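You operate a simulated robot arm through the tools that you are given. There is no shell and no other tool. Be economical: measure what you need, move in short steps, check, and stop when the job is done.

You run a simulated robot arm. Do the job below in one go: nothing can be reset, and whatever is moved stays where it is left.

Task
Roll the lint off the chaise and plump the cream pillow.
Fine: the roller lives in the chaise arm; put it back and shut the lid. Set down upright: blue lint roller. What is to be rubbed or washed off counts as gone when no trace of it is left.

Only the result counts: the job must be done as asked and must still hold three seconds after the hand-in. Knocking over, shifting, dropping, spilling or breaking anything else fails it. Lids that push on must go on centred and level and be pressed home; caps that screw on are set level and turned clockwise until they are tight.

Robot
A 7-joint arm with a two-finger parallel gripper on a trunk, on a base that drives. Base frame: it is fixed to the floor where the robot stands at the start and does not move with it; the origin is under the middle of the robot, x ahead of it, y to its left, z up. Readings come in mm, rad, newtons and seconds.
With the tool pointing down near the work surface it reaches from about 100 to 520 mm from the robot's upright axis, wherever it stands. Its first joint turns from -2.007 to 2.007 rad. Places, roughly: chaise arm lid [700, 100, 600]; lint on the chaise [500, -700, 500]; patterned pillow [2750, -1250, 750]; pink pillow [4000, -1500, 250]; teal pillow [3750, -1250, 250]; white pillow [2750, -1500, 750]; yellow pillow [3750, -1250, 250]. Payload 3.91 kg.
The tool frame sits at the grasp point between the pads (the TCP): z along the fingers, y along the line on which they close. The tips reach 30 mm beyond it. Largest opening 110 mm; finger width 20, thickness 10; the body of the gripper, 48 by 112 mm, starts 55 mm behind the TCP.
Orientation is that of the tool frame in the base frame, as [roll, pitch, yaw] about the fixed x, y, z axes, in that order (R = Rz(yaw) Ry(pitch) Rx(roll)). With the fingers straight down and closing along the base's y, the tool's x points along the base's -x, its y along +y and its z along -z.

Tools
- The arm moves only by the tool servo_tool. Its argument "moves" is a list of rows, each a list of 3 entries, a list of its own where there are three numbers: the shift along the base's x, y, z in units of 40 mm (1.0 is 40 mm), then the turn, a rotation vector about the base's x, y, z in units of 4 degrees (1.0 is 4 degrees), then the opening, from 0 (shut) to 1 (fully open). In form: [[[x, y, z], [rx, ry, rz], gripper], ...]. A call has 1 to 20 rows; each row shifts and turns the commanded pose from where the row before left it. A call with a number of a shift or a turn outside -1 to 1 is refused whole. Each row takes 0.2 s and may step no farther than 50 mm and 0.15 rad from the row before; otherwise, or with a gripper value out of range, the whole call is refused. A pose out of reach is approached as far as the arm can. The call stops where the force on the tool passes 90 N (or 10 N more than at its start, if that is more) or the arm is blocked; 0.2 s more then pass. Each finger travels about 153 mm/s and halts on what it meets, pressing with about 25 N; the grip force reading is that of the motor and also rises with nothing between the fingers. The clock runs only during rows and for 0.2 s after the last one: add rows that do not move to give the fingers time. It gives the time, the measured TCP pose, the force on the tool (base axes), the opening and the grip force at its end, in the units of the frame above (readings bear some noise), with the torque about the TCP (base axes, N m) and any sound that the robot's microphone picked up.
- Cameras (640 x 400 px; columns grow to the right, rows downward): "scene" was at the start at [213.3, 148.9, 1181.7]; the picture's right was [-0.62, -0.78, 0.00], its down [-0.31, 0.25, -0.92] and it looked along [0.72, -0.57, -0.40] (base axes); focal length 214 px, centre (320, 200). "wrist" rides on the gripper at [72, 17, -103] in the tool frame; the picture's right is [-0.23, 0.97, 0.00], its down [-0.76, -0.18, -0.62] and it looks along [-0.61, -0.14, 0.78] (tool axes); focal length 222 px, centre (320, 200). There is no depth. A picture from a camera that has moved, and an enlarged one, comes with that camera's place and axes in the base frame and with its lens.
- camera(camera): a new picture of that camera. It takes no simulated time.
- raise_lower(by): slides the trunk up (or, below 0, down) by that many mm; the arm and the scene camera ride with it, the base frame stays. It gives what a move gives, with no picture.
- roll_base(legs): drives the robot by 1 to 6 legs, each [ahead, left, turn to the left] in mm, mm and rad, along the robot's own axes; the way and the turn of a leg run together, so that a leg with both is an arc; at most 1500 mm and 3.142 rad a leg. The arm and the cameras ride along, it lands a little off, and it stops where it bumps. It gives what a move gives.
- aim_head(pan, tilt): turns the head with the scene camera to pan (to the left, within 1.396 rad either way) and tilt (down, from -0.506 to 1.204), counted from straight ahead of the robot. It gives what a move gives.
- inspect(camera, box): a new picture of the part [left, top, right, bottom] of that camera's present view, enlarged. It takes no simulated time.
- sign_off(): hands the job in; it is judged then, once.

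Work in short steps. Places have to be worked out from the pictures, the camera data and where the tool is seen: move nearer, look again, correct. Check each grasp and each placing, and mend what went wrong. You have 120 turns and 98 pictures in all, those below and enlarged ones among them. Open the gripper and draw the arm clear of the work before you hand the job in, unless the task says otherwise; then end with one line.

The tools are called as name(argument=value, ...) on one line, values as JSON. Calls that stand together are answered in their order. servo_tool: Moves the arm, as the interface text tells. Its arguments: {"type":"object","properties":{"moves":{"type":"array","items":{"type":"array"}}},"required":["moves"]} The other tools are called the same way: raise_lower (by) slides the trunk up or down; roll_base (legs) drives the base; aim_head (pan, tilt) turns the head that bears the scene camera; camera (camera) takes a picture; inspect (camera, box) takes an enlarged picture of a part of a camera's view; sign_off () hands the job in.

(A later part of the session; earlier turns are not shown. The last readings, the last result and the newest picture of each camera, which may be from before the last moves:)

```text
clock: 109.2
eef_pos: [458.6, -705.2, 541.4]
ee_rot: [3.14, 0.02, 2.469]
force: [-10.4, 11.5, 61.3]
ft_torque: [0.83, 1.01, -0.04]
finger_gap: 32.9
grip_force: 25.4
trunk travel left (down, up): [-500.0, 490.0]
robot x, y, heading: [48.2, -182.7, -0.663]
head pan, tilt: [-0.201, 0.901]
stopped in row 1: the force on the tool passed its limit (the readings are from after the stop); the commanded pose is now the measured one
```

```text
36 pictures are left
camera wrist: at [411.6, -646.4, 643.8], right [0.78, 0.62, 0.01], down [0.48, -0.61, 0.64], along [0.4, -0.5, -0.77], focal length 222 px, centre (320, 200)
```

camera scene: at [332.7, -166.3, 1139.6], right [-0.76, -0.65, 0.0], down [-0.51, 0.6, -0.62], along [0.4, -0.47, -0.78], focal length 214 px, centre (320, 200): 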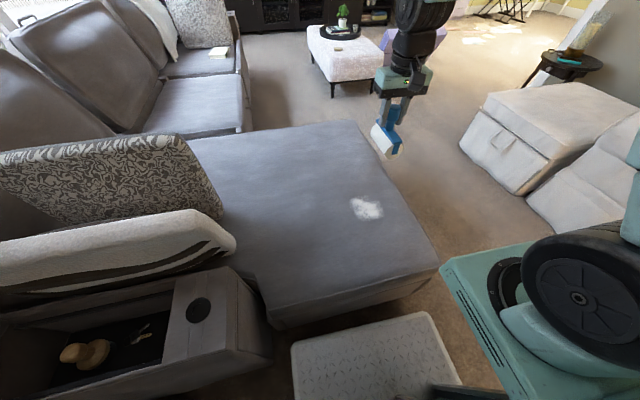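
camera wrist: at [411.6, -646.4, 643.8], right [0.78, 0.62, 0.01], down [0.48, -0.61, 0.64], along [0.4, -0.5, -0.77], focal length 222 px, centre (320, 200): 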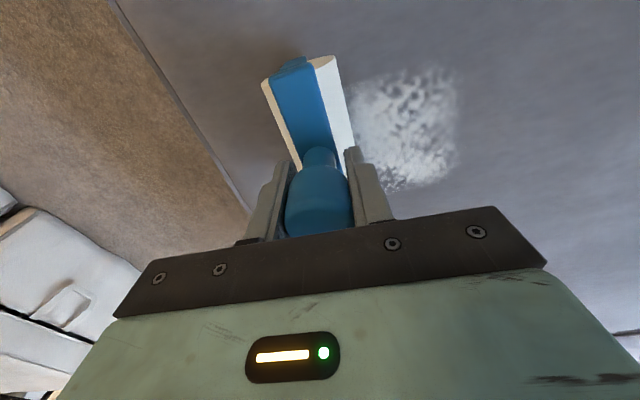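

Seated firmly now (stiff contact at about 548). I ease up to moderate pressure and roll across and back.

servo_tool(moves=[[[0, 0, 0.07], [0, 0, 0], 0], [[0.31, 0.392, 0], [0, 0, 0], 0], [[0.31, 0.392, 0], [0, 0, 0], 0], [[0.31, 0.392, 0], [0, 0, 0], 0], [[0.31, 0.392, 0], [0, 0, 0], 0], [[0.31, 0.392, 0], [0, 0, 0], 0]])

servo_tool(moves=[[[0.31, 0.392, 0], [0, 0, 0], 0], [[0.31, 0.392, 0], [0, 0, 0], 0], [[0.31, 0.392, 0], [0, 0, 0], 0], [[0.31, 0.392, 0], [0, 0, 0], 0]])

inspect(camera="scene", box=[280, 110, 480, 270])

```text
clock: 110.6
eef_pos: [521.6, -627.9, 542.4]
ee_rot: [3.14, 0.019, 2.471]
force: [-5.1, -5.7, 19.6]
ft_torque: [-0.47, -0.14, 0.0]
finger_gap: 32.8
grip_force: 24.6
trunk travel left (down, up): [-500.0, 490.0]
robot x, y, heading: [48.6, -186.2, -0.665]
head pan, tilt: [-0.201, 0.901]
```

```text
clock: 111.6
eef_pos: [572.3, -564.6, 541.8]
ee_rot: [3.14, 0.019, 2.471]
force: [-5.9, -5.8, 23.3]
ft_torque: [-0.1, 0.33, 0.21]
finger_gap: 32.8
grip_force: 24.7
trunk travel left (down, up): [-500.0, 490.0]
robot x, y, heading: [46.9, -185.8, -0.664]
head pan, tilt: [-0.201, 0.901]
```

```text
2.50 times, centred on (380, 190) of scene
camera zoom: at [332.0, -165.9, 1139.7], right [-0.76, -0.65, 0.0], down [-0.51, 0.6, -0.62], along [0.4, -0.47, -0.78], focal length 536 px, centre (170, 225)
```

zoom: 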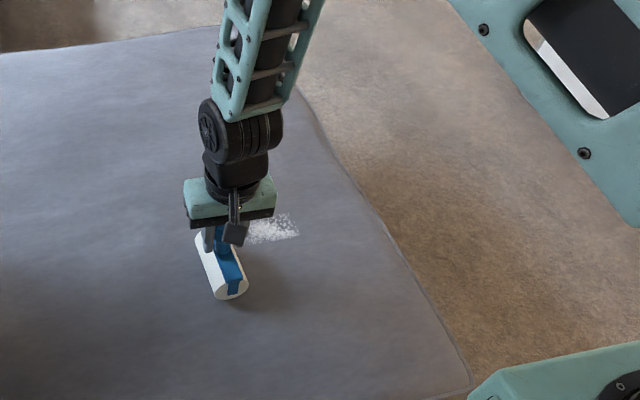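

One pass clears its lane. I lift, shift 55 mm further in, lower and roll back over the rest.

servo_tool(moves=[[[0, 0, 0.35], [0, 0, 0], 0], [[0.54, -0.427, 0], [0, 0, 0], 0], [[0.54, -0.427, 0], [0, 0, 0], 0], [[0, 0, -0.35], [0, 0, 0], 0]])

servo_tool(moves=[[[-0.31, -0.392, 0], [0, 0, 0], 0], [[-0.31, -0.392, 0], [0, 0, 0], 0], [[-0.31, -0.392, 0], [0, 0, 0], 0], [[-0.31, -0.392, 0], [0, 0, 0], 0], [[-0.31, -0.392, 0], [0, 0, 0], 0], [[-0.31, -0.392, 0], [0, 0, 0], 0], [[-0.31, -0.392, 0], [0, 0, 0], 0], [[-0.31, -0.392, 0], [0, 0, 0], 0], [[-0.31, -0.392, 0], [0, 0, 0], 0], [[-0.31, -0.392, 0], [0, 0, 0], 0]])

inspect(camera="scene", box=[280, 110, 480, 270])

```text
clock: 112.6
eef_pos: [614.4, -599.2, 542.0]
ee_rot: [3.14, 0.019, 2.469]
force: [-2.8, 1.7, 10.2]
ft_torque: [0.32, 0.34, 0.08]
finger_gap: 32.6
grip_force: 25.3
trunk travel left (down, up): [-500.0, 490.0]
robot x, y, heading: [49.6, -185.8, -0.666]
head pan, tilt: [-0.201, 0.901]
```

```text
clock: 114.8
eef_pos: [490.8, -756.5, 542.7]
ee_rot: [3.139, 0.02, 2.47]
force: [4.9, 6.2, 22.7]
ft_torque: [0.24, -0.05, -0.22]
finger_gap: 32.8
grip_force: 24.9
trunk travel left (down, up): [-500.0, 490.0]
robot x, y, heading: [45.4, -186.8, -0.663]
head pan, tilt: [-0.201, 0.901]
```

```text
2.50 times, centred on (380, 190) of scene
camera zoom: at [332.3, -165.3, 1139.7], right [-0.76, -0.65, 0.0], down [-0.51, 0.6, -0.62], along [0.4, -0.47, -0.78], focal length 536 px, centre (170, 225)
```

zoom: 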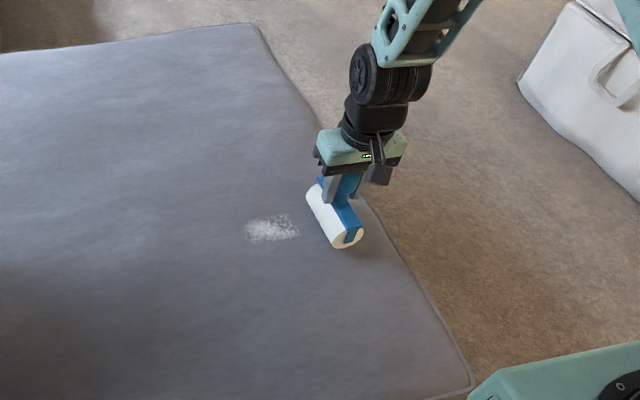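

The far strip remains; pressure in the middle was probably too light. I roll over it again with more pressure and read force midway.

servo_tool(moves=[[[0, 0, -0.08], [0, 0, 0], 0], [[0.31, 0.392, 0], [0, 0, 0], 0], [[0.31, 0.392, 0], [0, 0, 0], 0], [[0.31, 0.392, 0], [0, 0, 0], 0], [[0.31, 0.392, 0], [0, 0, 0], 0], [[0.31, 0.392, 0], [0, 0, 0], 0]])

servo_tool(moves=[[[0.31, 0.392, 0], [0, 0, 0], 0], [[0.31, 0.392, 0], [0, 0, 0], 0], [[0.31, 0.392, 0], [0, 0, 0], 0], [[0.31, 0.392, 0], [0, 0, 0], 0], [[0.31, 0.392, 0], [0, 0, 0], 0]])

inspect(camera="scene", box=[280, 110, 480, 270])

```text
clock: 116.2
eef_pos: [553.7, -679.7, 541.7]
ee_rot: [3.142, 0.024, 2.468]
force: [-14.2, -17.3, 60.1]
ft_torque: [-0.67, 0.71, 0.21]
finger_gap: 32.8
grip_force: 24.6
trunk travel left (down, up): [-500.0, 490.0]
robot x, y, heading: [42.4, -183.0, -0.664]
head pan, tilt: [-0.201, 0.901]
```

```text
clock: 117.4
eef_pos: [615.9, -600.3, 542.8]
ee_rot: [3.14, 0.026, 2.469]
force: [-14.1, -17.3, 57.6]
ft_torque: [-0.58, 0.64, 0.17]
finger_gap: 32.9
grip_force: 25.1
trunk travel left (down, up): [-500.0, 490.0]
robot x, y, heading: [48.6, -181.3, -0.665]
head pan, tilt: [-0.201, 0.901]
```

```text
2.50 times, centred on (380, 190) of scene
camera zoom: at [331.0, -165.4, 1140.0], right [-0.76, -0.65, 0.0], down [-0.51, 0.6, -0.62], along [0.4, -0.47, -0.78], focal length 536 px, centre (170, 225)
```

zoom: 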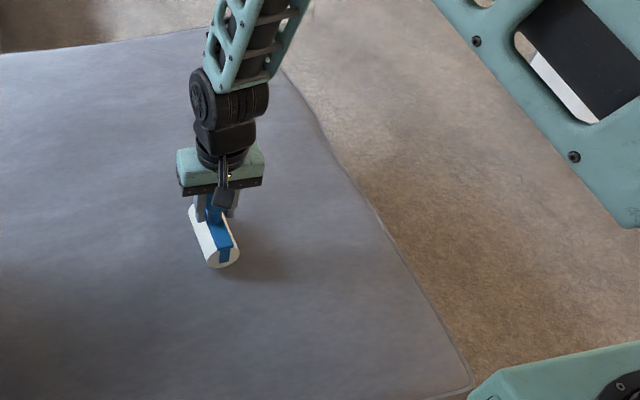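

The lint looks gone. I lift the roller clear and inspect the spot closely.

servo_tool(moves=[[[0, 0, 0.8], [0, 0, 0], 0], [[0, 0, 1], [0, 0, 0], 0], [[0, 0, 1], [0, 0, 0], 0], [[0, 0, 1], [0, 0, 0], 0]])

inspect(camera="scene", box=[330, 160, 430, 240])

camera(camera="wrist")

```text
clock: 118.4
eef_pos: [615.2, -596.9, 690.4]
ee_rot: [3.139, 0.017, 2.468]
force: [0.1, 0.0, -2.5]
ft_torque: [0.01, -0.01, 0.02]
finger_gap: 32.7
grip_force: 25.1
trunk travel left (down, up): [-500.0, 490.0]
robot x, y, heading: [45.2, -183.7, -0.66]
head pan, tilt: [-0.201, 0.901]
```

```text
5.00 times, centred on (380, 200) of scene
camera zoom: at [332.9, -166.2, 1139.3], right [-0.76, -0.65, 0.0], down [-0.51, 0.6, -0.62], along [0.4, -0.47, -0.78], focal length 1072 px, centre (20, 200)
```

zoom: 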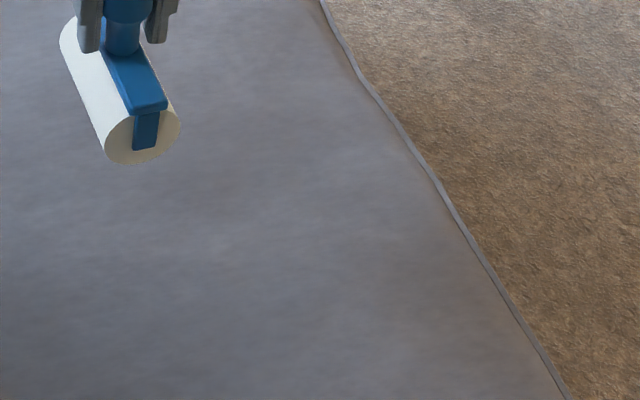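

```text
31 pictures are left
camera wrist: at [567.7, -538.6, 792.1], right [0.78, 0.62, 0.01], down [0.48, -0.61, 0.64], along [0.4, -0.5, -0.77], focal length 222 px, centre (320, 200)
```

wrist: 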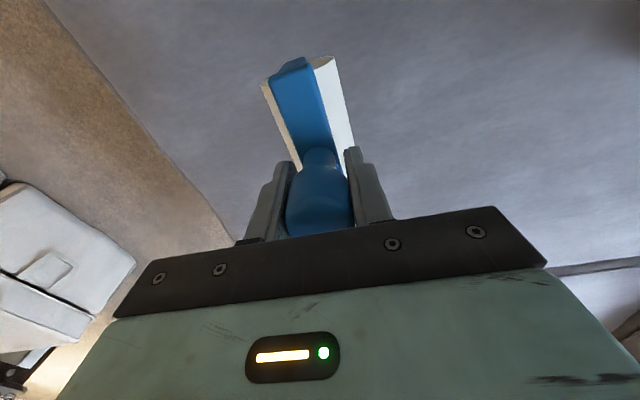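

Clean. Now I return: raise the roller and swing the arm back to its carrying posture.

servo_tool(moves=[[[0, 0, 1], [0, 0, 0], 0], [[0, 0, 1], [0, 0, 0], 0], [[0, 0, 1], [0, 0, 0], 0], [[0, 0, 1], [0, 0, 0], 0], [[-0.627, -0.11, 0.375], [0, 0, -0.978], 0], [[-0.627, -0.11, 0.375], [0, 0, -0.978], 0], [[-0.627, -0.11, 0.375], [0, 0, -0.978], 0], [[-0.627, -0.11, 0.375], [0, 0, -0.978], 0], [[-0.627, -0.11, 0.375], [0, 0, -0.978], 0], [[-0.627, -0.11, 0.375], [0, 0, -0.978], 0], [[-0.627, -0.11, 0.375], [0, 0, -0.978], 0], [[-0.627, -0.11, 0.375], [0, 0, -0.978], 0], [[-0.627, -0.11, 0.375], [0, 0, -0.978], 0], [[-0.627, -0.11, 0.375], [0, 0, -0.978], 0], [[-0.627, -0.11, 0.375], [0, 0, -0.978], 0], [[-0.627, -0.11, 0.375], [0, 0, -0.978], 0]])

servo_tool(moves=[[[-0.627, -0.11, 0], [0, 0, -0.978], 0], [[-0.627, -0.11, 0], [0, 0, -0.978], 0], [[-0.627, -0.11, 0], [0, 0, -0.978], 0], [[-0.627, -0.11, 0], [0, 0, -0.978], 0], [[-0.627, -0.11, 0], [0, 0, -0.978], 0], [[-0.627, -0.11, 0], [0, 0, -0.978], 0], [[-0.627, -0.11, 0], [0, 0, -0.978], 0], [[-0.627, -0.11, 0], [0, 0, -0.978], 0], [[-0.627, -0.11, 0], [0, 0, -0.978], 0], [[-0.627, -0.11, 0], [0, 0, -0.978], 0], [[-0.627, -0.11, 0], [0, 0, -0.978], 0]])

roll_base(legs=[[-160, 0, 0], [0, 216, 0], [0, 0, 1.572]])

```text
clock: 121.8
eef_pos: [313.7, -653.4, 1028.5]
ee_rot: [3.141, 0.019, 1.649]
force: [-0.5, 0.5, -1.2]
ft_torque: [0.0, 0.01, 0.05]
finger_gap: 32.7
grip_force: 25.0
trunk travel left (down, up): [-500.0, 490.0]
robot x, y, heading: [44.6, -183.0, -0.661]
head pan, tilt: [-0.201, 0.901]
```

```text
clock: 124.2
eef_pos: [35.0, -702.1, 1029.5]
ee_rot: [3.141, 0.021, 0.899]
force: [1.0, -0.7, -0.3]
ft_torque: [0.02, -0.01, -0.01]
finger_gap: 32.7
grip_force: 24.8
trunk travel left (down, up): [-500.0, 490.0]
robot x, y, heading: [49.1, -183.9, -0.664]
head pan, tilt: [-0.201, 0.901]
```

```text
clock: 130.6
eef_pos: [571.3, 67.9, 1030.0]
ee_rot: [3.14, 0.019, 2.456]
force: [-0.3, -0.5, -1.3]
ft_torque: [0.02, -0.02, -0.02]
finger_gap: 32.7
grip_force: 25.4
trunk travel left (down, up): [-500.0, 490.0]
robot x, y, heading: [52.3, 83.7, 0.895]
head pan, tilt: [-0.201, 0.901]
```

Now the last leg beside the arm.

roll_base(legs=[[61, -118, 0.014]])

camera(camera="wrist")

```text
clock: 131.9
eef_pos: [702.8, 48.3, 1030.2]
ee_rot: [3.14, 0.019, 2.466]
force: [-0.3, 0.4, -1.5]
ft_torque: [0.0, -0.01, 0.02]
finger_gap: 32.7
grip_force: 25.6
trunk travel left (down, up): [-500.0, 490.0]
robot x, y, heading: [183.9, 62.7, 0.902]
head pan, tilt: [-0.201, 0.901]
```

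```text
30 pictures are left
camera wrist: at [656.2, 106.5, 1132.3], right [0.78, 0.62, 0.01], down [0.47, -0.61, 0.64], along [0.4, -0.5, -0.77], focal length 222 px, centre (320, 200)
```

wrist: 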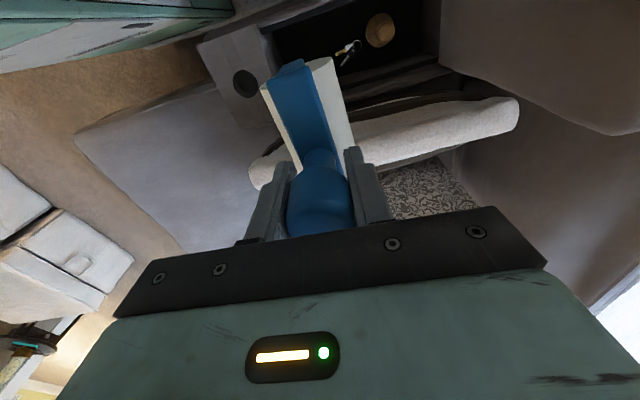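

I align to the recorded spot and lower to just above the compartment.

servo_tool(moves=[[[-0.14, 0.13, -1], [0, 0, 0], 0], [[0, 0, -1], [0, 0, 0], 0], [[0, 0, -1], [0, 0, 0], 0], [[0, 0, -1], [0, 0, 0], 0], [[0, 0, -1], [0, 0, 0], 0], [[0, 0, -1], [0, 0, 0], 0], [[0, 0, -1], [0, 0, 0], 0], [[0, 0, -1], [0, 0, 0], 0]])

camera(camera="wrist")

```text
clock: 133.7
eef_pos: [700.0, 53.1, 709.1]
ee_rot: [3.141, 0.018, 2.47]
force: [0.9, -0.3, -2.4]
ft_torque: [0.02, -0.05, 0.01]
finger_gap: 32.7
grip_force: 25.3
trunk travel left (down, up): [-500.0, 490.0]
robot x, y, heading: [184.5, 61.7, 0.901]
head pan, tilt: [-0.201, 0.901]
```

```text
29 pictures are left
camera wrist: at [652.0, 111.9, 811.1], right [0.78, 0.62, 0.01], down [0.47, -0.61, 0.64], along [0.4, -0.5, -0.77], focal length 222 px, centre (320, 200)
```

wrist: 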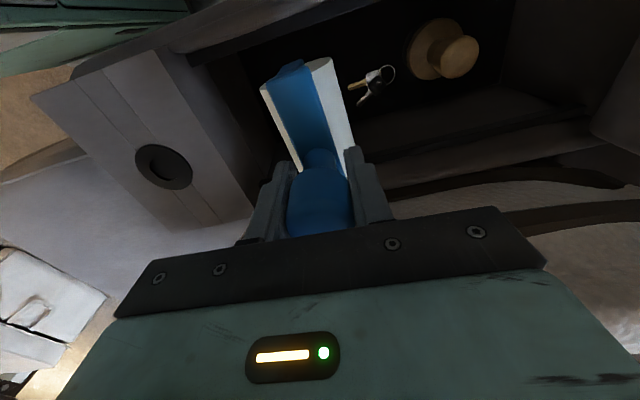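

Aligned. I lower into the compartment, the last bit in small steps.

servo_tool(moves=[[[-0.03, 0, -0.9], [0, 0, 0], 0], [[-0.03, 0, -0.9], [0, 0, 0], 0], [[0, 0, -0.9], [0, 0, 0], 0], [[0, 0, -0.9], [0, 0, 0], 0], [[0, 0, -0.2], [0, 0, 0], 0]])

servo_tool(moves=[[[0, 0, -0.1], [0, 0, 0], 0], [[0, 0, -0.1], [0, 0, 0], 0], [[0, 0, -0.08], [0, 0, 0], 0]])

```text
clock: 134.9
eef_pos: [694.9, 53.9, 558.2]
ee_rot: [3.139, 0.018, 2.468]
force: [0.7, -0.5, -1.6]
ft_torque: [0.01, 0.02, -0.02]
finger_gap: 32.8
grip_force: 25.3
trunk travel left (down, up): [-500.0, 490.0]
robot x, y, heading: [183.4, 58.5, 0.9]
head pan, tilt: [-0.201, 0.901]
```

```text
clock: 135.7
eef_pos: [694.4, 53.4, 546.8]
ee_rot: [3.14, 0.019, 2.469]
force: [0.1, 0.2, -1.8]
ft_torque: [-0.01, 0.0, 0.01]
finger_gap: 32.8
grip_force: 24.8
trunk travel left (down, up): [-500.0, 490.0]
robot x, y, heading: [185.4, 58.5, 0.905]
head pan, tilt: [-0.201, 0.901]
```

No contact yet, as expected since the roller sits higher in the grip. I step further down to touch.

servo_tool(moves=[[[0, 0, -0.07], [0, 0, 0], 0], [[0, 0, -0.05], [0, 0, 0], 0]])

servo_tool(moves=[[[0, 0, -0.05], [0, 0, 0], 0]])

```text
clock: 136.3
eef_pos: [695.5, 53.3, 543.2]
ee_rot: [3.139, 0.02, 2.471]
force: [-0.7, 0.3, -1.5]
ft_torque: [0.01, -0.02, 0.02]
finger_gap: 32.4
grip_force: 24.7
trunk travel left (down, up): [-500.0, 490.0]
robot x, y, heading: [183.7, 62.6, 0.908]
head pan, tilt: [-0.201, 0.901]
```

```text
clock: 136.7
eef_pos: [695.0, 52.6, 540.3]
ee_rot: [3.139, 0.021, 2.468]
force: [1.0, -0.1, -2.0]
ft_torque: [-0.02, 0.03, -0.02]
finger_gap: 32.7
grip_force: 25.1
trunk travel left (down, up): [-500.0, 490.0]
robot x, y, heading: [185.9, 57.0, 0.904]
head pan, tilt: [-0.201, 0.901]
```

Still none; one small step at a time.

servo_tool(moves=[[[0, 0, -0.05], [0, 0, 0], 0]])

servo_tool(moves=[[[0, 0, -0.05], [0, 0, 0], 0]])

```text
clock: 137.1
eef_pos: [694.6, 53.7, 538.1]
ee_rot: [3.14, 0.018, 2.468]
force: [0.9, 0.3, -1.1]
ft_torque: [0.0, -0.02, 0.02]
finger_gap: 32.9
grip_force: 25.1
trunk travel left (down, up): [-500.0, 490.0]
robot x, y, heading: [186.4, 60.2, 0.904]
head pan, tilt: [-0.201, 0.901]
```

```text
clock: 137.5
eef_pos: [695.3, 53.0, 537.1]
ee_rot: [3.14, 0.02, 2.468]
force: [-0.9, -0.5, 15.5]
ft_torque: [-0.03, -0.23, -0.06]
finger_gap: 33.0
grip_force: 25.1
trunk travel left (down, up): [-500.0, 490.0]
robot x, y, heading: [183.9, 58.0, 0.904]
head pan, tilt: [-0.201, 0.901]
```

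Touchdown at z = 537. I open the fingers gently, wait, and check that the roller stands before withdrawing straight up.

servo_tool(moves=[[[0, 0, 0.03], [0, 0, 0], 0.38], [[0, 0, 0], [0, 0, 0], 0.6], [[0, 0, 0], [0, 0, 0], 0.6], [[0, 0, 0.5], [0, 0, 0], 0.6], [[0, 0, 1], [0, 0, 0], 0.6], [[0, 0, 1], [0, 0, 0], 0.6], [[0, 0, 1], [0, 0, 0], 0.6], [[0, 0, 1], [0, 0, 0], 0.6], [[0, 0, 1], [0, 0, 0], 0.6], [[0, 0, 1], [0, 0, 0], 0.6]])

inspect(camera="wrist", box=[220, 0, 540, 200])

```text
clock: 139.7
eef_pos: [695.6, 53.8, 797.1]
ee_rot: [3.14, 0.019, 2.468]
force: [0.1, 0.1, 0.4]
ft_torque: [-0.01, 0.0, -0.03]
finger_gap: 65.8
grip_force: 0.1
trunk travel left (down, up): [-500.0, 490.0]
robot x, y, heading: [184.3, 60.8, 0.906]
head pan, tilt: [-0.201, 0.901]
```

```text
2.00 times, centred on (380, 100) of wrist
camera zoom: at [648.0, 112.5, 899.5], right [0.78, 0.62, 0.01], down [0.47, -0.61, 0.64], along [0.4, -0.5, -0.77], focal length 444 px, centre (200, 400)
```

zoom: 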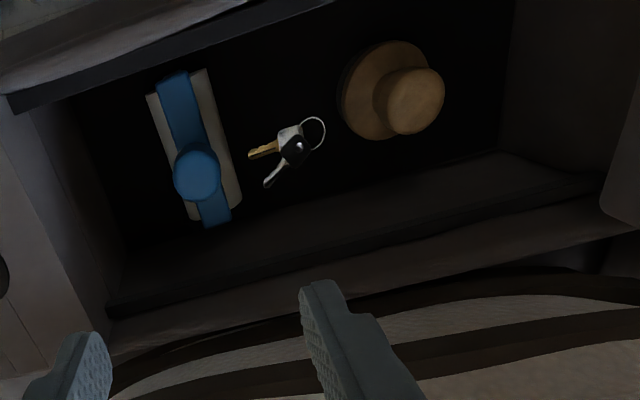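

The roller stands upright in its place. Now I return over the open lid's bar by the way I left it.

servo_tool(moves=[[[0, 0, 1], [0, 0, 0], 0.25], [[0, 0, 1], [0, 0, 0], 0.25], [[0, 0, 1], [0, 0, 0], 0.25], [[0, 0, 1], [0, 0, 0], 0.25], [[0, 0, 1], [0, 0, 0], 0.25], [[0, 0, 1], [0, 0, 0], 0.25], [[0.604, 0.682, 0.12], [-0.54, 0.43, 0], 0.25], [[0.604, 0.682, 0], [-0.54, 0.43, 0], 0.25], [[0.604, 0.682, 0], [0, 0, 0], 0.25], [[0.604, 0.682, 0], [0, 0, 0], 0.25], [[0.604, 0.682, 0], [0, 0, 0], 0.25], [[0.604, 0.682, 0], [0, 0, 0], 0.25], [[0.604, 0.682, 0], [0, 0, 0], 0.25], [[0.604, 0.682, 0], [0, 0, 0], 0.25]])

camera(camera="wrist")

```text
clock: 142.7
eef_pos: [888.5, 270.9, 1042.9]
ee_rot: [-3.048, 0.02, 2.47]
force: [0.6, -0.2, 0.0]
ft_torque: [0.0, 0.0, 0.05]
finger_gap: 27.6
grip_force: 0.1
trunk travel left (down, up): [-500.0, 490.0]
robot x, y, heading: [187.7, 56.8, 0.906]
head pan, tilt: [-0.201, 0.901]
```

```text
27 pictures are left
camera wrist: at [848.0, 337.8, 1143.1], right [0.78, 0.62, -0.09], down [0.51, -0.56, 0.65], along [0.35, -0.56, -0.75], focal length 222 px, centre (320, 200)
```

wrist: 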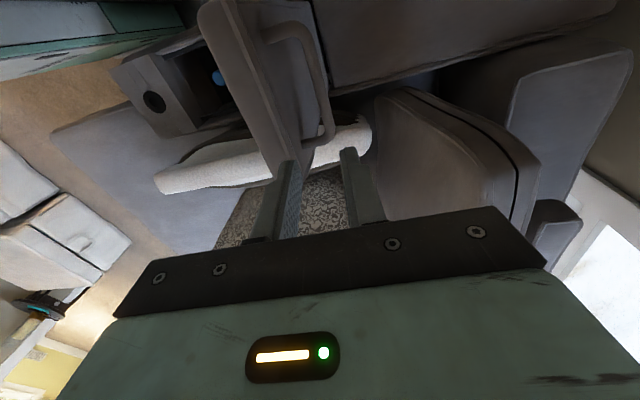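

Exactly the same view as before. I descend onto the bar with the fingers straddling it and close.

servo_tool(moves=[[[-0.25, 0.2, -0.3], [0, 0, 0], 0.27], [[0, 0, -0.5], [0, 0, 0], 0.27], [[0, 0, -0.5], [0, 0, 0], 0.27], [[0, 0, -0.5], [0, 0, 0], 0.27], [[0, 0, -0.5], [0, 0, 0], 0.27], [[0, 0, 0], [0, 0, 0], 0], [[0, 0, 0], [0, 0, 0], 0]])

camera(camera="wrist")

```text
clock: 144.3
eef_pos: [879.3, 278.6, 948.7]
ee_rot: [-3.048, 0.021, 2.472]
force: [0.3, -0.7, -0.8]
ft_torque: [-0.01, -0.03, 0.98]
finger_gap: 9.7
grip_force: 45.3
trunk travel left (down, up): [-500.0, 490.0]
robot x, y, heading: [186.3, 58.9, 0.899]
head pan, tilt: [-0.201, 0.901]
```

```text
26 pictures are left
camera wrist: at [837.7, 345.1, 1049.2], right [0.78, 0.62, -0.09], down [0.51, -0.56, 0.65], along [0.35, -0.55, -0.75], focal length 222 px, centre (320, 200)
```

wrist: 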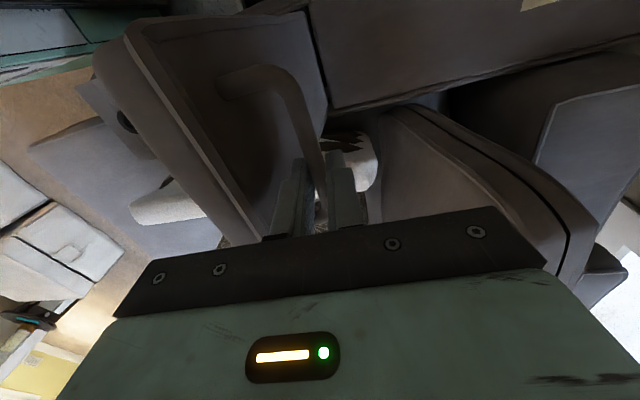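

Gripped. I lower the lid along the reverse arc, first to about 40°.

servo_tool(moves=[[[-0.417, -0.526, 0.08], [0.519, -0.411, 0], 0], [[-0.425, -0.537, 0], [0.519, -0.411, 0], 0], [[-0.425, -0.537, -0.05], [0.519, -0.411, 0], 0], [[-0.38, -0.46, -0.2], [0.519, -0.411, 0], 0], [[-0.419, -0.529, -0.109], [0.519, -0.411, 0], 0], [[-0.402, -0.508, -0.224], [0.519, -0.411, 0], 0], [[-0.402, -0.508, -0.224], [0.519, -0.411, 0], 0]])

servo_tool(moves=[[[-0.361, -0.478, -0.33], [0.519, -0.411, 0], 0], [[-0.351, -0.483, -0.33], [0.519, -0.411, 0], 0], [[-0.312, -0.434, -0.429], [0.519, -0.411, 0], 0], [[-0.3, -0.44, -0.429], [0.519, -0.411, 0], 0]])

```text
clock: 145.9
eef_pos: [767.7, 136.1, 920.5]
ee_rot: [2.913, 0.019, 2.467]
force: [43.3, -3.7, -44.8]
ft_torque: [-0.17, -0.5, 0.8]
finger_gap: 9.8
grip_force: 45.1
trunk travel left (down, up): [-500.0, 490.0]
robot x, y, heading: [187.1, 64.2, 0.9]
head pan, tilt: [-0.201, 0.901]
```

```text
clock: 146.9
eef_pos: [713.7, 64.1, 858.4]
ee_rot: [2.728, 0.014, 2.463]
force: [49.0, 14.9, -41.9]
ft_torque: [-0.24, -0.79, 0.6]
finger_gap: 10.2
grip_force: 44.9
trunk travel left (down, up): [-500.0, 490.0]
robot x, y, heading: [182.5, 61.1, 0.902]
head pan, tilt: [-0.201, 0.901]
```

At 40°. I finish lowering, with a slight correction for the side force.

servo_tool(moves=[[[-0.19, -0.4, -0.56], [0.519, -0.411, 0], 0], [[-0.28, -0.353, -0.513], [0.519, -0.411, 0], 0], [[-0.221, -0.279, -0.581], [0.519, -0.411, 0], 0], [[-0.221, -0.279, -0.581], [0.519, -0.411, 0], 0], [[-0.155, -0.196, -0.634], [0.519, -0.411, 0], 0], [[-0.155, -0.196, -0.634], [0.519, -0.411, 0], 0], [[-0.085, -0.108, -0.6], [0.519, -0.411, 0], 0]])

camera(camera="wrist")

```text
clock: 148.5
eef_pos: [659.4, -11.0, 695.7]
ee_rot: [2.405, 0.01, 2.458]
force: [6.4, 11.3, -4.2]
ft_torque: [-0.13, -0.25, 0.93]
finger_gap: 9.7
grip_force: 44.9
trunk travel left (down, up): [-500.0, 490.0]
robot x, y, heading: [185.3, 59.4, 0.896]
head pan, tilt: [-0.201, 0.901]
```

```text
25 pictures are left
camera wrist: at [567.3, -8.3, 783.0], right [0.63, 0.42, 0.66], down [0.24, -0.9, 0.35], along [0.74, -0.06, -0.67], focal length 222 px, centre (320, 200)
```

wrist: 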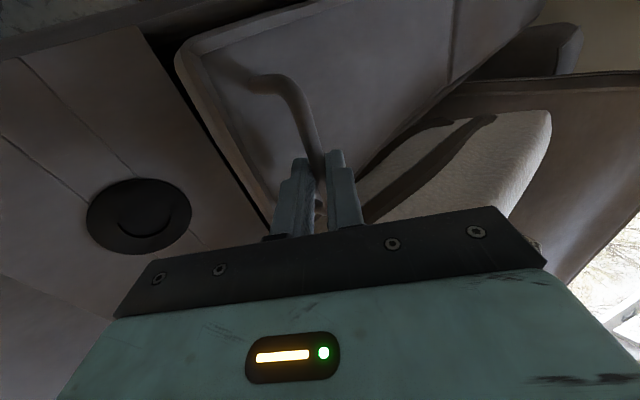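

The lid is about 6° open. I bring it down the remaining 33 mm until it seats.

servo_tool(moves=[[[-0.06, -0.02, -0.4], [0.3, -0.24, 0], 0], [[-0.03, 0, -0.4], [0.1, -0.08, 0], 0], [[0, 0, -0.15], [0, 0, 0], 0]])

camera(camera="wrist")

```text
clock: 149.3
eef_pos: [657.0, -14.1, 661.8]
ee_rot: [2.366, 0.019, 2.45]
force: [1.1, -28.5, 63.4]
ft_torque: [-0.16, -1.2, 0.22]
finger_gap: 9.9
grip_force: 44.5
trunk travel left (down, up): [-500.0, 490.0]
robot x, y, heading: [183.9, 59.1, 0.904]
head pan, tilt: [-0.201, 0.901]
```

```text
24 pictures are left
camera wrist: at [561.0, -14.3, 746.9], right [0.61, 0.4, 0.69], down [0.22, -0.92, 0.33], along [0.76, -0.05, -0.65], focal length 222 px, centre (320, 200)
```

wrist: 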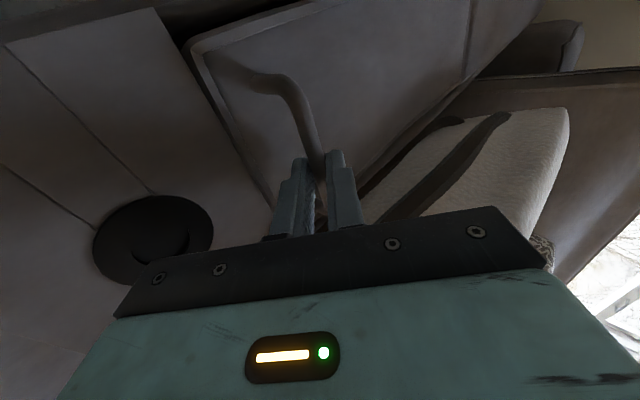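

Seated (63 N of resistance). I release, back out along the tilt, and rise.

servo_tool(moves=[[[0, 0, 0.03], [0, 0, 0], 0.3], [[0, 0, 0], [0, 0, 0], 0.3], [[-0.215, -0.275, 0.35], [0, 0, 0], 0.3], [[-0.22, -0.275, 0.35], [0, 0, 0], 0.3], [[-0.45, -0.57, 0.45], [0, 0, 0], 0.3], [[-0.04, -0.05, 0.93], [0, 0, 0], 0.3], [[-0.04, -0.05, 0.93], [0, 0, 0], 0.3], [[-0.04, -0.05, 0.93], [0, 0, 0], 0.3], [[-0.04, -0.05, 0.93], [0, 0, 0], 0.3]])

camera(camera="wrist")

```text
clock: 151.3
eef_pos: [613.8, -63.4, 851.9]
ee_rot: [2.369, 0.011, 2.459]
force: [0.7, -0.7, -0.5]
ft_torque: [-0.01, -0.01, 0.0]
finger_gap: 33.0
grip_force: 0.0
trunk travel left (down, up): [-500.0, 490.0]
robot x, y, heading: [186.8, 63.6, 0.904]
head pan, tilt: [-0.201, 0.901]
```

```text
23 pictures are left
camera wrist: at [519.4, -64.3, 937.7], right [0.61, 0.4, 0.68], down [0.23, -0.92, 0.33], along [0.76, -0.04, -0.65], focal length 222 px, centre (320, 200)
```

wrist: 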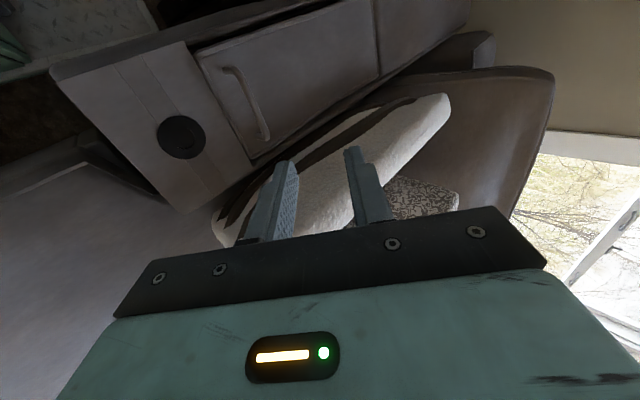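

The lid is shut. Next the cream pillow: I turn the tool upright again and pull back a bit to study the pillow.

servo_tool(moves=[[[0, 0, 0.4], [-0.735, 0.582, 0], 0], [[0, 0, 0.4], [-0.735, 0.582, 0], 0], [[0, 0, 0.4], [-0.735, 0.582, 0], 0], [[0, 0, 0.4], [-0.735, 0.582, 0], 0], [[0.1, 0.2, 0.4], [-0.735, 0.582, 0], 0], [[0.1, 0.2, 0.4], [-0.735, 0.582, 0], 0], [[0.1, 0.2, 0.2], [-0.735, 0.582, 0], 0], [[0.1, 0.2, 0.2], [-0.735, 0.582, 0], 0], [[0.1, 0.2, 0], [-0.735, 0.582, 0], 0], [[0.1, 0.2, 0], [-0.735, 0.582, 0], 0], [[0.1, 0.2, 0], [-0.735, 0.582, 0], 0], [[0.1, 0.2, 0], [-0.6, 0.475, 0], 0]])

camera(camera="wrist")

aim_head(pan=-1.396, tilt=0.5)

camera(camera="scene")

```text
clock: 153.9
eef_pos: [644.3, -0.8, 965.0]
ee_rot: [-3.139, 0.018, 2.467]
force: [-0.3, -0.1, -1.0]
ft_torque: [0.0, -0.02, 0.01]
finger_gap: 0.0
grip_force: 25.1
trunk travel left (down, up): [-500.0, 490.0]
robot x, y, heading: [184.9, 59.3, 0.906]
head pan, tilt: [-0.201, 0.901]
```

```text
22 pictures are left
camera wrist: at [598.5, 57.8, 1068.3], right [0.79, 0.62, 0.0], down [0.48, -0.61, 0.64], along [0.4, -0.5, -0.77], focal length 222 px, centre (320, 200)
```

wrist: 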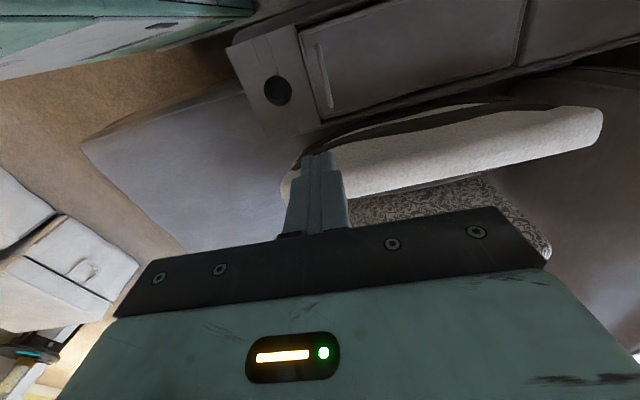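

```text
clock: 155.3
eef_pos: [645.6, -0.9, 966.0]
ee_rot: [-3.141, 0.017, 2.468]
force: [-0.1, 0.2, 0.2]
ft_torque: [-0.01, -0.01, 0.01]
finger_gap: 0.0
grip_force: 25.0
trunk travel left (down, up): [-500.0, 490.0]
robot x, y, heading: [184.2, 60.8, 0.905]
head pan, tilt: [-1.396, 0.499]
```

```text
21 pictures are left
camera scene: at [191.0, 256.6, 1173.4], right [-0.47, -0.88, 0.0], down [-0.42, 0.23, -0.88], along [0.77, -0.41, -0.48], focal length 214 px, centre (320, 200)
```

scene: 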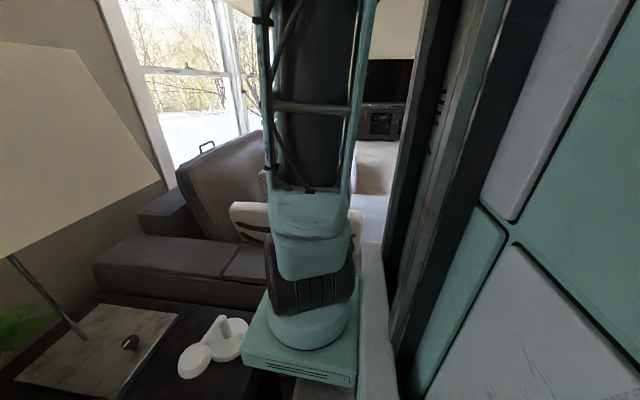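

The pillow's top ridge runs from about u = 293 to 823 at z ≈ 717, v ≈ 665. I go above its middle and lower to just over it.

servo_tool(moves=[[[0.9, 0.08, 0], [0, 0, 0], 0], [[0.9, 0.08, 0], [0, 0, 0], 0], [[0.9, 0.08, 0], [0, 0, 0], 0], [[0.9, 0.08, 0], [0, 0, 0], 0], [[0.9, 0.08, 0], [0, 0, 0], 0], [[0.9, 0.08, 0], [0, 0, 0], 0], [[0, 0, -1], [0, 0, 0], 0], [[0, 0, -1], [0, 0, 0], 0], [[0, 0, -1], [0, 0, 0], 0], [[0, 0, -1], [0, 0, 0], 0]])

camera(camera="wrist")

```text
clock: 157.5
eef_pos: [859.7, 21.2, 805.3]
ee_rot: [-3.141, 0.018, 2.467]
force: [-0.2, 0.2, 1.2]
ft_torque: [-0.01, -0.02, -0.06]
finger_gap: 0.5
grip_force: 25.0
trunk travel left (down, up): [-500.0, 490.0]
robot x, y, heading: [184.8, 59.4, 0.899]
head pan, tilt: [-1.396, 0.499]
```

```text
20 pictures are left
camera wrist: at [812.7, 79.6, 907.8], right [0.79, 0.62, 0.0], down [0.48, -0.61, 0.64], along [0.4, -0.5, -0.77], focal length 222 px, centre (320, 200)
```

wrist: 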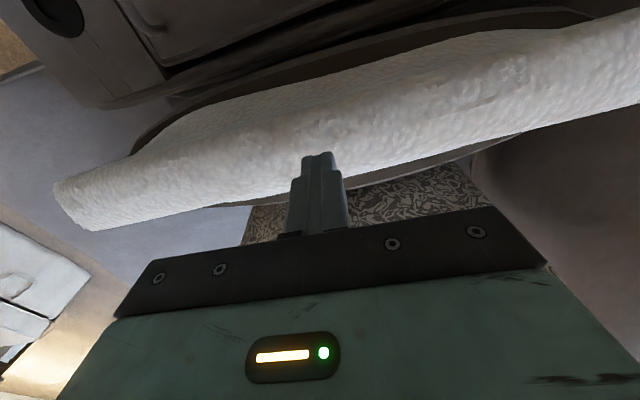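

The fingertips are over the middle of the ridge. I press down in small steps and read the force.

servo_tool(moves=[[[0, 0, -0.5], [0, 0, 0], 0], [[0, 0, -0.4], [0, 0, 0], 0], [[0, 0, -0.25], [0, 0, 0], 0], [[0, 0, -0.25], [0, 0, 0], 0]])

servo_tool(moves=[[[0, 0, -0.25], [0, 0, 0], 0], [[0, 0, -0.25], [0, 0, 0], 0]])

camera(camera="wrist")

```text
clock: 158.1
eef_pos: [866.3, 16.3, 790.7]
ee_rot: [3.129, 0.047, 2.468]
force: [-8.8, -3.0, 48.8]
ft_torque: [-0.55, -0.12, 0.27]
finger_gap: 0.0
grip_force: 25.0
trunk travel left (down, up): [-500.0, 490.0]
robot x, y, heading: [186.5, 60.2, 0.898]
head pan, tilt: [-1.396, 0.499]
stopped in row 2: the force on the tool passed its limit (the readings are from after the stop); the commanded pose is now the measured one
```

```text
clock: 158.4
eef_pos: [869.2, 12.4, 792.0]
ee_rot: [3.124, 0.063, 2.468]
force: [-7.8, -4.5, 44.4]
ft_torque: [-0.5, -0.17, 0.2]
finger_gap: 0.0
grip_force: 25.1
trunk travel left (down, up): [-500.0, 490.0]
robot x, y, heading: [184.8, 62.5, 0.909]
head pan, tilt: [-1.396, 0.499]
stopped in row 1: the force on the tool passed its limit (the readings are from after the stop); the commanded pose is now the measured one
```

```text
19 pictures are left
camera wrist: at [818.3, 72.7, 890.6], right [0.78, 0.62, 0.03], down [0.45, -0.6, 0.67], along [0.43, -0.51, -0.74], focal length 222 px, centre (320, 200)
```

wrist: 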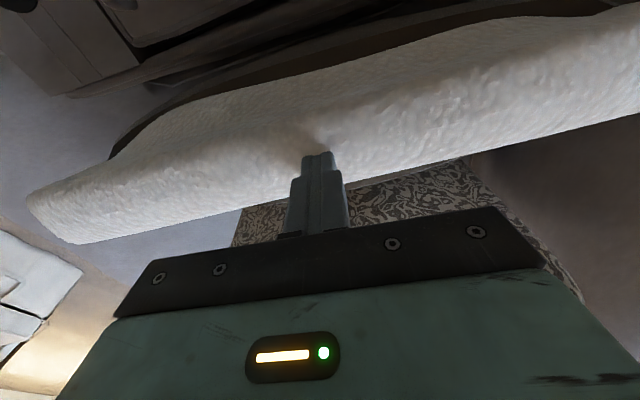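

The pillow resisted stiffly (over 90 N). I rise to the former viewpoint to compare its shape.

servo_tool(moves=[[[-0.23, 0.2, 0.33], [-0.4, -0.6, 0], 0], [[0, 0, 0], [0, 0, 0], 0.6]])

camera(camera="wrist")

```text
clock: 159.1
eef_pos: [859.2, 20.9, 799.8]
ee_rot: [3.122, 0.102, 2.469]
force: [0.2, -0.6, 0.1]
ft_torque: [0.0, -0.03, -0.01]
finger_gap: 66.0
grip_force: 0.1
trunk travel left (down, up): [-500.0, 490.0]
robot x, y, heading: [187.8, 60.7, 0.906]
head pan, tilt: [-1.396, 0.499]
```

```text
18 pictures are left
camera wrist: at [805.1, 84.6, 895.7], right [0.78, 0.62, 0.04], down [0.42, -0.58, 0.7], along [0.46, -0.53, -0.72], focal length 222 px, centre (320, 200)
```

wrist: 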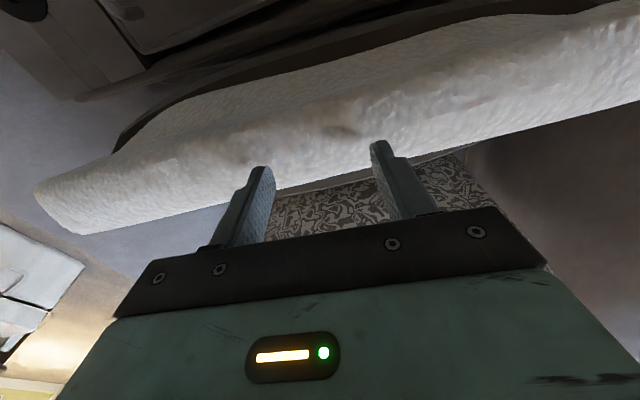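

Next I'll try squeezing it, as one plumps a pillow. I rise, level the tool, and turn it 90° so the fingers close across the pillow's thickness (about 75 mm).

servo_tool(moves=[[[0, 0, 1], [0.75, 0.94, 0], 1], [[0, 0, 1], [0, 0, 0.978], 1], [[0, 0, 0], [0, 0, 0.978], 1], [[0, 0, 0], [0, 0, 0.978], 1], [[0, 0, 0], [0, 0, 0.978], 1], [[0, 0, 0], [0, 0, 0.978], 1], [[0, 0, 0], [0, 0, 0.978], 1], [[0, 0, 0], [0, 0, 0.978], 1], [[0, 0, 0], [0, 0, 0.978], 1], [[0, 0, 0], [0, 0, 0.978], 1], [[0, 0, 0], [0, 0, 0.978], 1], [[0, 0, 0], [0, 0, 0.978], 1], [[0, 0, 0], [0, 0, 0.978], 1], [[0, 0, 0], [0, 0, 0.978], 1], [[0, 0, 0], [0, 0, 0.978], 1], [[0, 0, 0], [0, 0, 0.978], 1], [[0, 0, 0], [0, 0, 0.978], 1], [[0, 0, 0], [0, 0, 0.978], 1], [[0, 0, 0], [0, 0, 0.978], 1]])

servo_tool(moves=[[[0, 0, 0], [0, 0, 0.978], 1], [[0, 0, 0], [0, 0, 0.978], 1], [[0, 0, 0], [0, 0, 0.978], 1], [[0, 0, 0], [0, 0, 0.978], 1]])

camera(camera="wrist")

```text
clock: 163.1
eef_pos: [861.6, 21.7, 881.3]
ee_rot: [3.121, 0.021, -2.585]
force: [0.0, 0.8, -0.1]
ft_torque: [0.03, 0.01, 0.01]
finger_gap: 110.1
grip_force: 0.1
trunk travel left (down, up): [-500.0, 490.0]
robot x, y, heading: [184.4, 56.0, 0.9]
head pan, tilt: [-1.396, 0.499]
```

```text
clock: 164.1
eef_pos: [860.9, 21.9, 880.9]
ee_rot: [3.123, 0.021, -2.314]
force: [-0.3, -0.4, -0.4]
ft_torque: [-0.01, 0.01, 0.02]
finger_gap: 110.0
grip_force: 0.1
trunk travel left (down, up): [-500.0, 490.0]
robot x, y, heading: [186.5, 59.3, 0.905]
head pan, tilt: [-1.396, 0.499]
```

```text
17 pictures are left
camera wrist: at [799.7, -23.4, 983.1], right [-0.57, 0.82, 0.02], down [0.65, 0.42, 0.64], along [0.51, 0.37, -0.77], focal length 222 px, centre (320, 200)
```

wrist: 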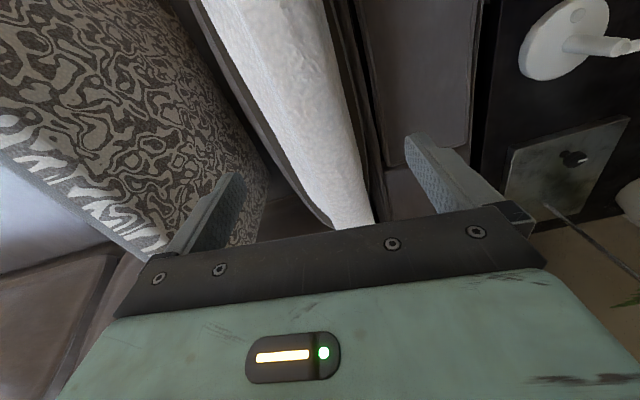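

The patterned pillow is close behind here, so I'll squeeze further along where the far side is free: centre near u = 660, v = 663.

servo_tool(moves=[[[0.57, 0.71, 0], [0, 0, 0.3], 1], [[0.57, 0.71, 0], [0, 0, 0.3], 1], [[0.57, 0.71, 0], [0, 0, 0], 1], [[0, 0, -0.7], [0, 0, 0], 1]])

camera(camera="wrist")

```text
clock: 165.1
eef_pos: [928.6, 109.9, 854.3]
ee_rot: [3.123, 0.022, -2.272]
force: [0.1, -0.7, 0.5]
ft_torque: [-0.02, 0.0, -0.05]
finger_gap: 110.0
grip_force: 0.1
trunk travel left (down, up): [-500.0, 490.0]
robot x, y, heading: [188.8, 62.0, 0.901]
head pan, tilt: [-1.396, 0.499]
```

```text
16 pictures are left
camera wrist: at [870.1, 61.3, 955.3], right [-0.6, 0.8, 0.02], down [0.63, 0.45, 0.64], along [0.5, 0.39, -0.77], focal length 222 px, centre (320, 200)
```

wrist: 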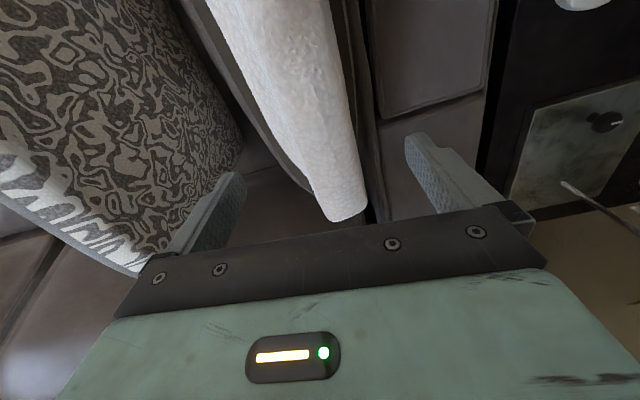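

Pillow centre is 16 mm further in than the tool; width about 90 mm. I shift and descend with the fingers wide open on both sides.

servo_tool(moves=[[[0.31, -0.25, 0], [0, 0, 0], 1], [[0, 0, -0.7], [0, 0, 0], 1], [[0, 0, -0.7], [0, 0, 0], 1], [[0, 0, -0.5], [0, 0, 0], 1], [[0, 0, -0.4], [0, 0, 0], 1]])

camera(camera="wrist")

```text
clock: 166.2
eef_pos: [939.9, 97.5, 760.1]
ee_rot: [3.123, 0.02, -2.271]
force: [-0.3, 0.6, 0.3]
ft_torque: [-0.04, 0.0, -0.03]
finger_gap: 110.1
grip_force: 0.1
trunk travel left (down, up): [-500.0, 490.0]
robot x, y, heading: [183.6, 61.7, 0.905]
head pan, tilt: [-1.396, 0.499]
```

```text
15 pictures are left
camera wrist: at [880.8, 49.5, 862.5], right [-0.6, 0.8, 0.02], down [0.63, 0.45, 0.64], along [0.5, 0.39, -0.77], focal length 222 px, centre (320, 200)
```

wrist: 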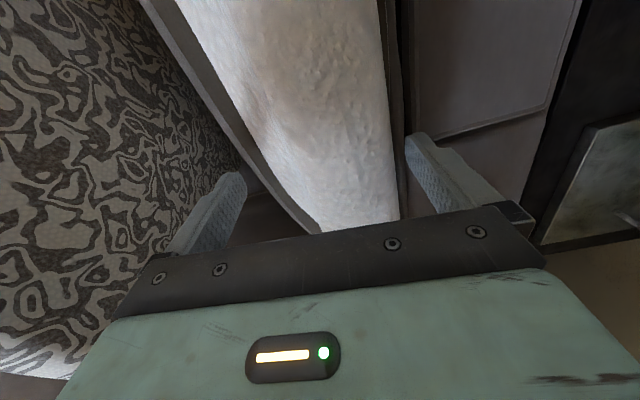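

Pillow lies between the fingers. I squeeze, release, and squeeze again.

servo_tool(moves=[[[0, 0, -0.25], [0, 0, 0], 1], [[0, 0, 0], [0, 0, 0], 0], [[0, 0, 0], [0, 0, 0], 0], [[0, 0, 0], [0, 0, 0], 0]])

camera(camera="wrist")

```text
clock: 167.2
eef_pos: [940.5, 95.9, 751.2]
ee_rot: [3.126, 0.021, -2.27]
force: [4.6, -3.6, 10.2]
ft_torque: [-1.57, -1.66, 0.89]
finger_gap: 69.5
grip_force: 25.2
trunk travel left (down, up): [-500.0, 490.0]
robot x, y, heading: [187.2, 62.6, 0.906]
head pan, tilt: [-1.396, 0.499]
```

```text
14 pictures are left
camera wrist: at [881.8, 48.4, 853.9], right [-0.6, 0.8, 0.02], down [0.62, 0.45, 0.64], along [0.5, 0.39, -0.77], focal length 222 px, centre (320, 200)
```

wrist: 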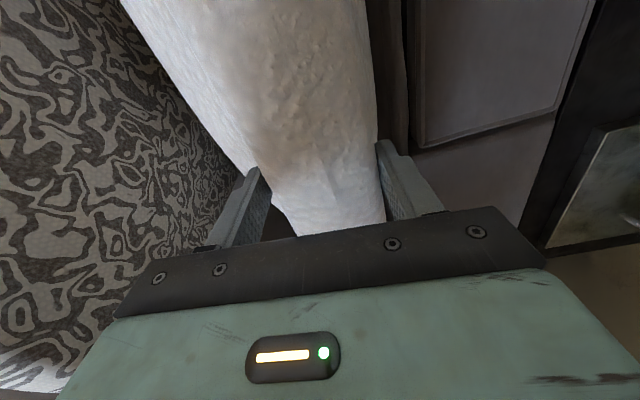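

The pillow already looks fuller. I give it two more squeezes.

servo_tool(moves=[[[0, 0, 0], [0, 0, 0], 1], [[0, 0, 0], [0, 0, 0], 1], [[0, 0, 0], [0, 0, 0], 0], [[0, 0, 0], [0, 0, 0], 0], [[0, 0, 0], [0, 0, 0], 1], [[0, 0, 0], [0, 0, 0], 1], [[0, 0, 0], [0, 0, 0], 0], [[0, 0, 0], [0, 0, 0], 0], [[0, 0, 0], [0, 0, 0], 1], [[0, 0, 0], [0, 0, 0], 1]])

camera(camera="wrist")

```text
clock: 169.4
eef_pos: [939.9, 97.4, 750.9]
ee_rot: [3.125, 0.023, -2.271]
force: [5.1, 4.6, 16.9]
ft_torque: [-0.62, -0.8, 0.41]
finger_gap: 109.9
grip_force: 0.0
trunk travel left (down, up): [-500.0, 490.0]
robot x, y, heading: [188.9, 60.6, 0.908]
head pan, tilt: [-1.396, 0.499]
```

```text
13 pictures are left
camera wrist: at [881.2, 49.3, 853.4], right [-0.6, 0.8, 0.02], down [0.63, 0.45, 0.64], along [0.5, 0.4, -0.77], focal length 222 px, centre (320, 200)
```

wrist: 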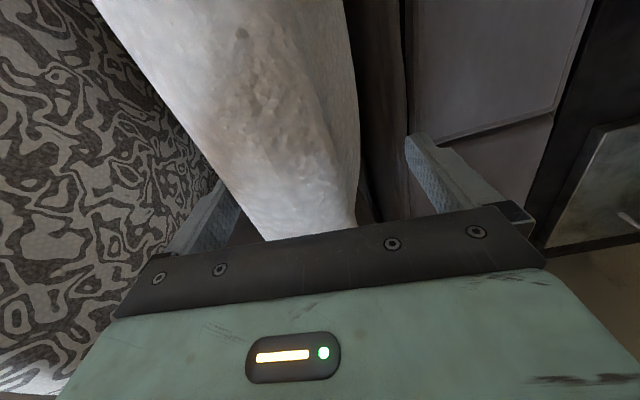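

It is clearly growing plumper with each squeeze. I rise to see the whole pillow.

servo_tool(moves=[[[0, 0, 1], [0, 0, 0], 1], [[0, 0, 1], [0, 0, 0], 1], [[0, 0, 1], [0, 0, 0], 1], [[0, 0, 1], [0, 0, 0], 1], [[0, 0, 1], [0, 0, 0], 1], [[0, 0, 1], [0, 0, 0], 1], [[-0.5, -0.7, 0.3], [0, 0, 0], 1], [[-0.5, -0.7, 0.3], [0, 0, 0], 1], [[-0.5, -0.7, 0], [0, 0, 0], 1], [[-0.5, -0.7, 0], [0, 0, 0], 1]])

camera(camera="wrist")

```text
clock: 171.7
eef_pos: [862.0, -13.5, 1014.9]
ee_rot: [3.122, 0.021, -2.271]
force: [0.2, 0.2, 0.1]
ft_torque: [0.0, 0.01, -0.01]
finger_gap: 110.2
grip_force: 0.0
trunk travel left (down, up): [-500.0, 490.0]
robot x, y, heading: [184.5, 59.1, 0.91]
head pan, tilt: [-1.396, 0.499]
```

```text
12 pictures are left
camera wrist: at [802.9, -62.7, 1117.5], right [-0.6, 0.8, 0.02], down [0.63, 0.45, 0.64], along [0.5, 0.4, -0.77], focal length 222 px, centre (320, 200)
```

wrist: 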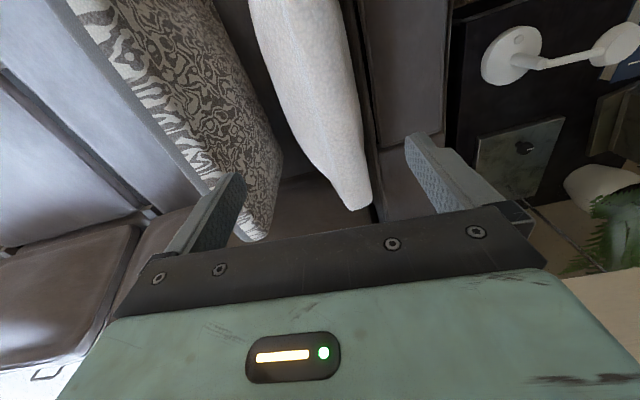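

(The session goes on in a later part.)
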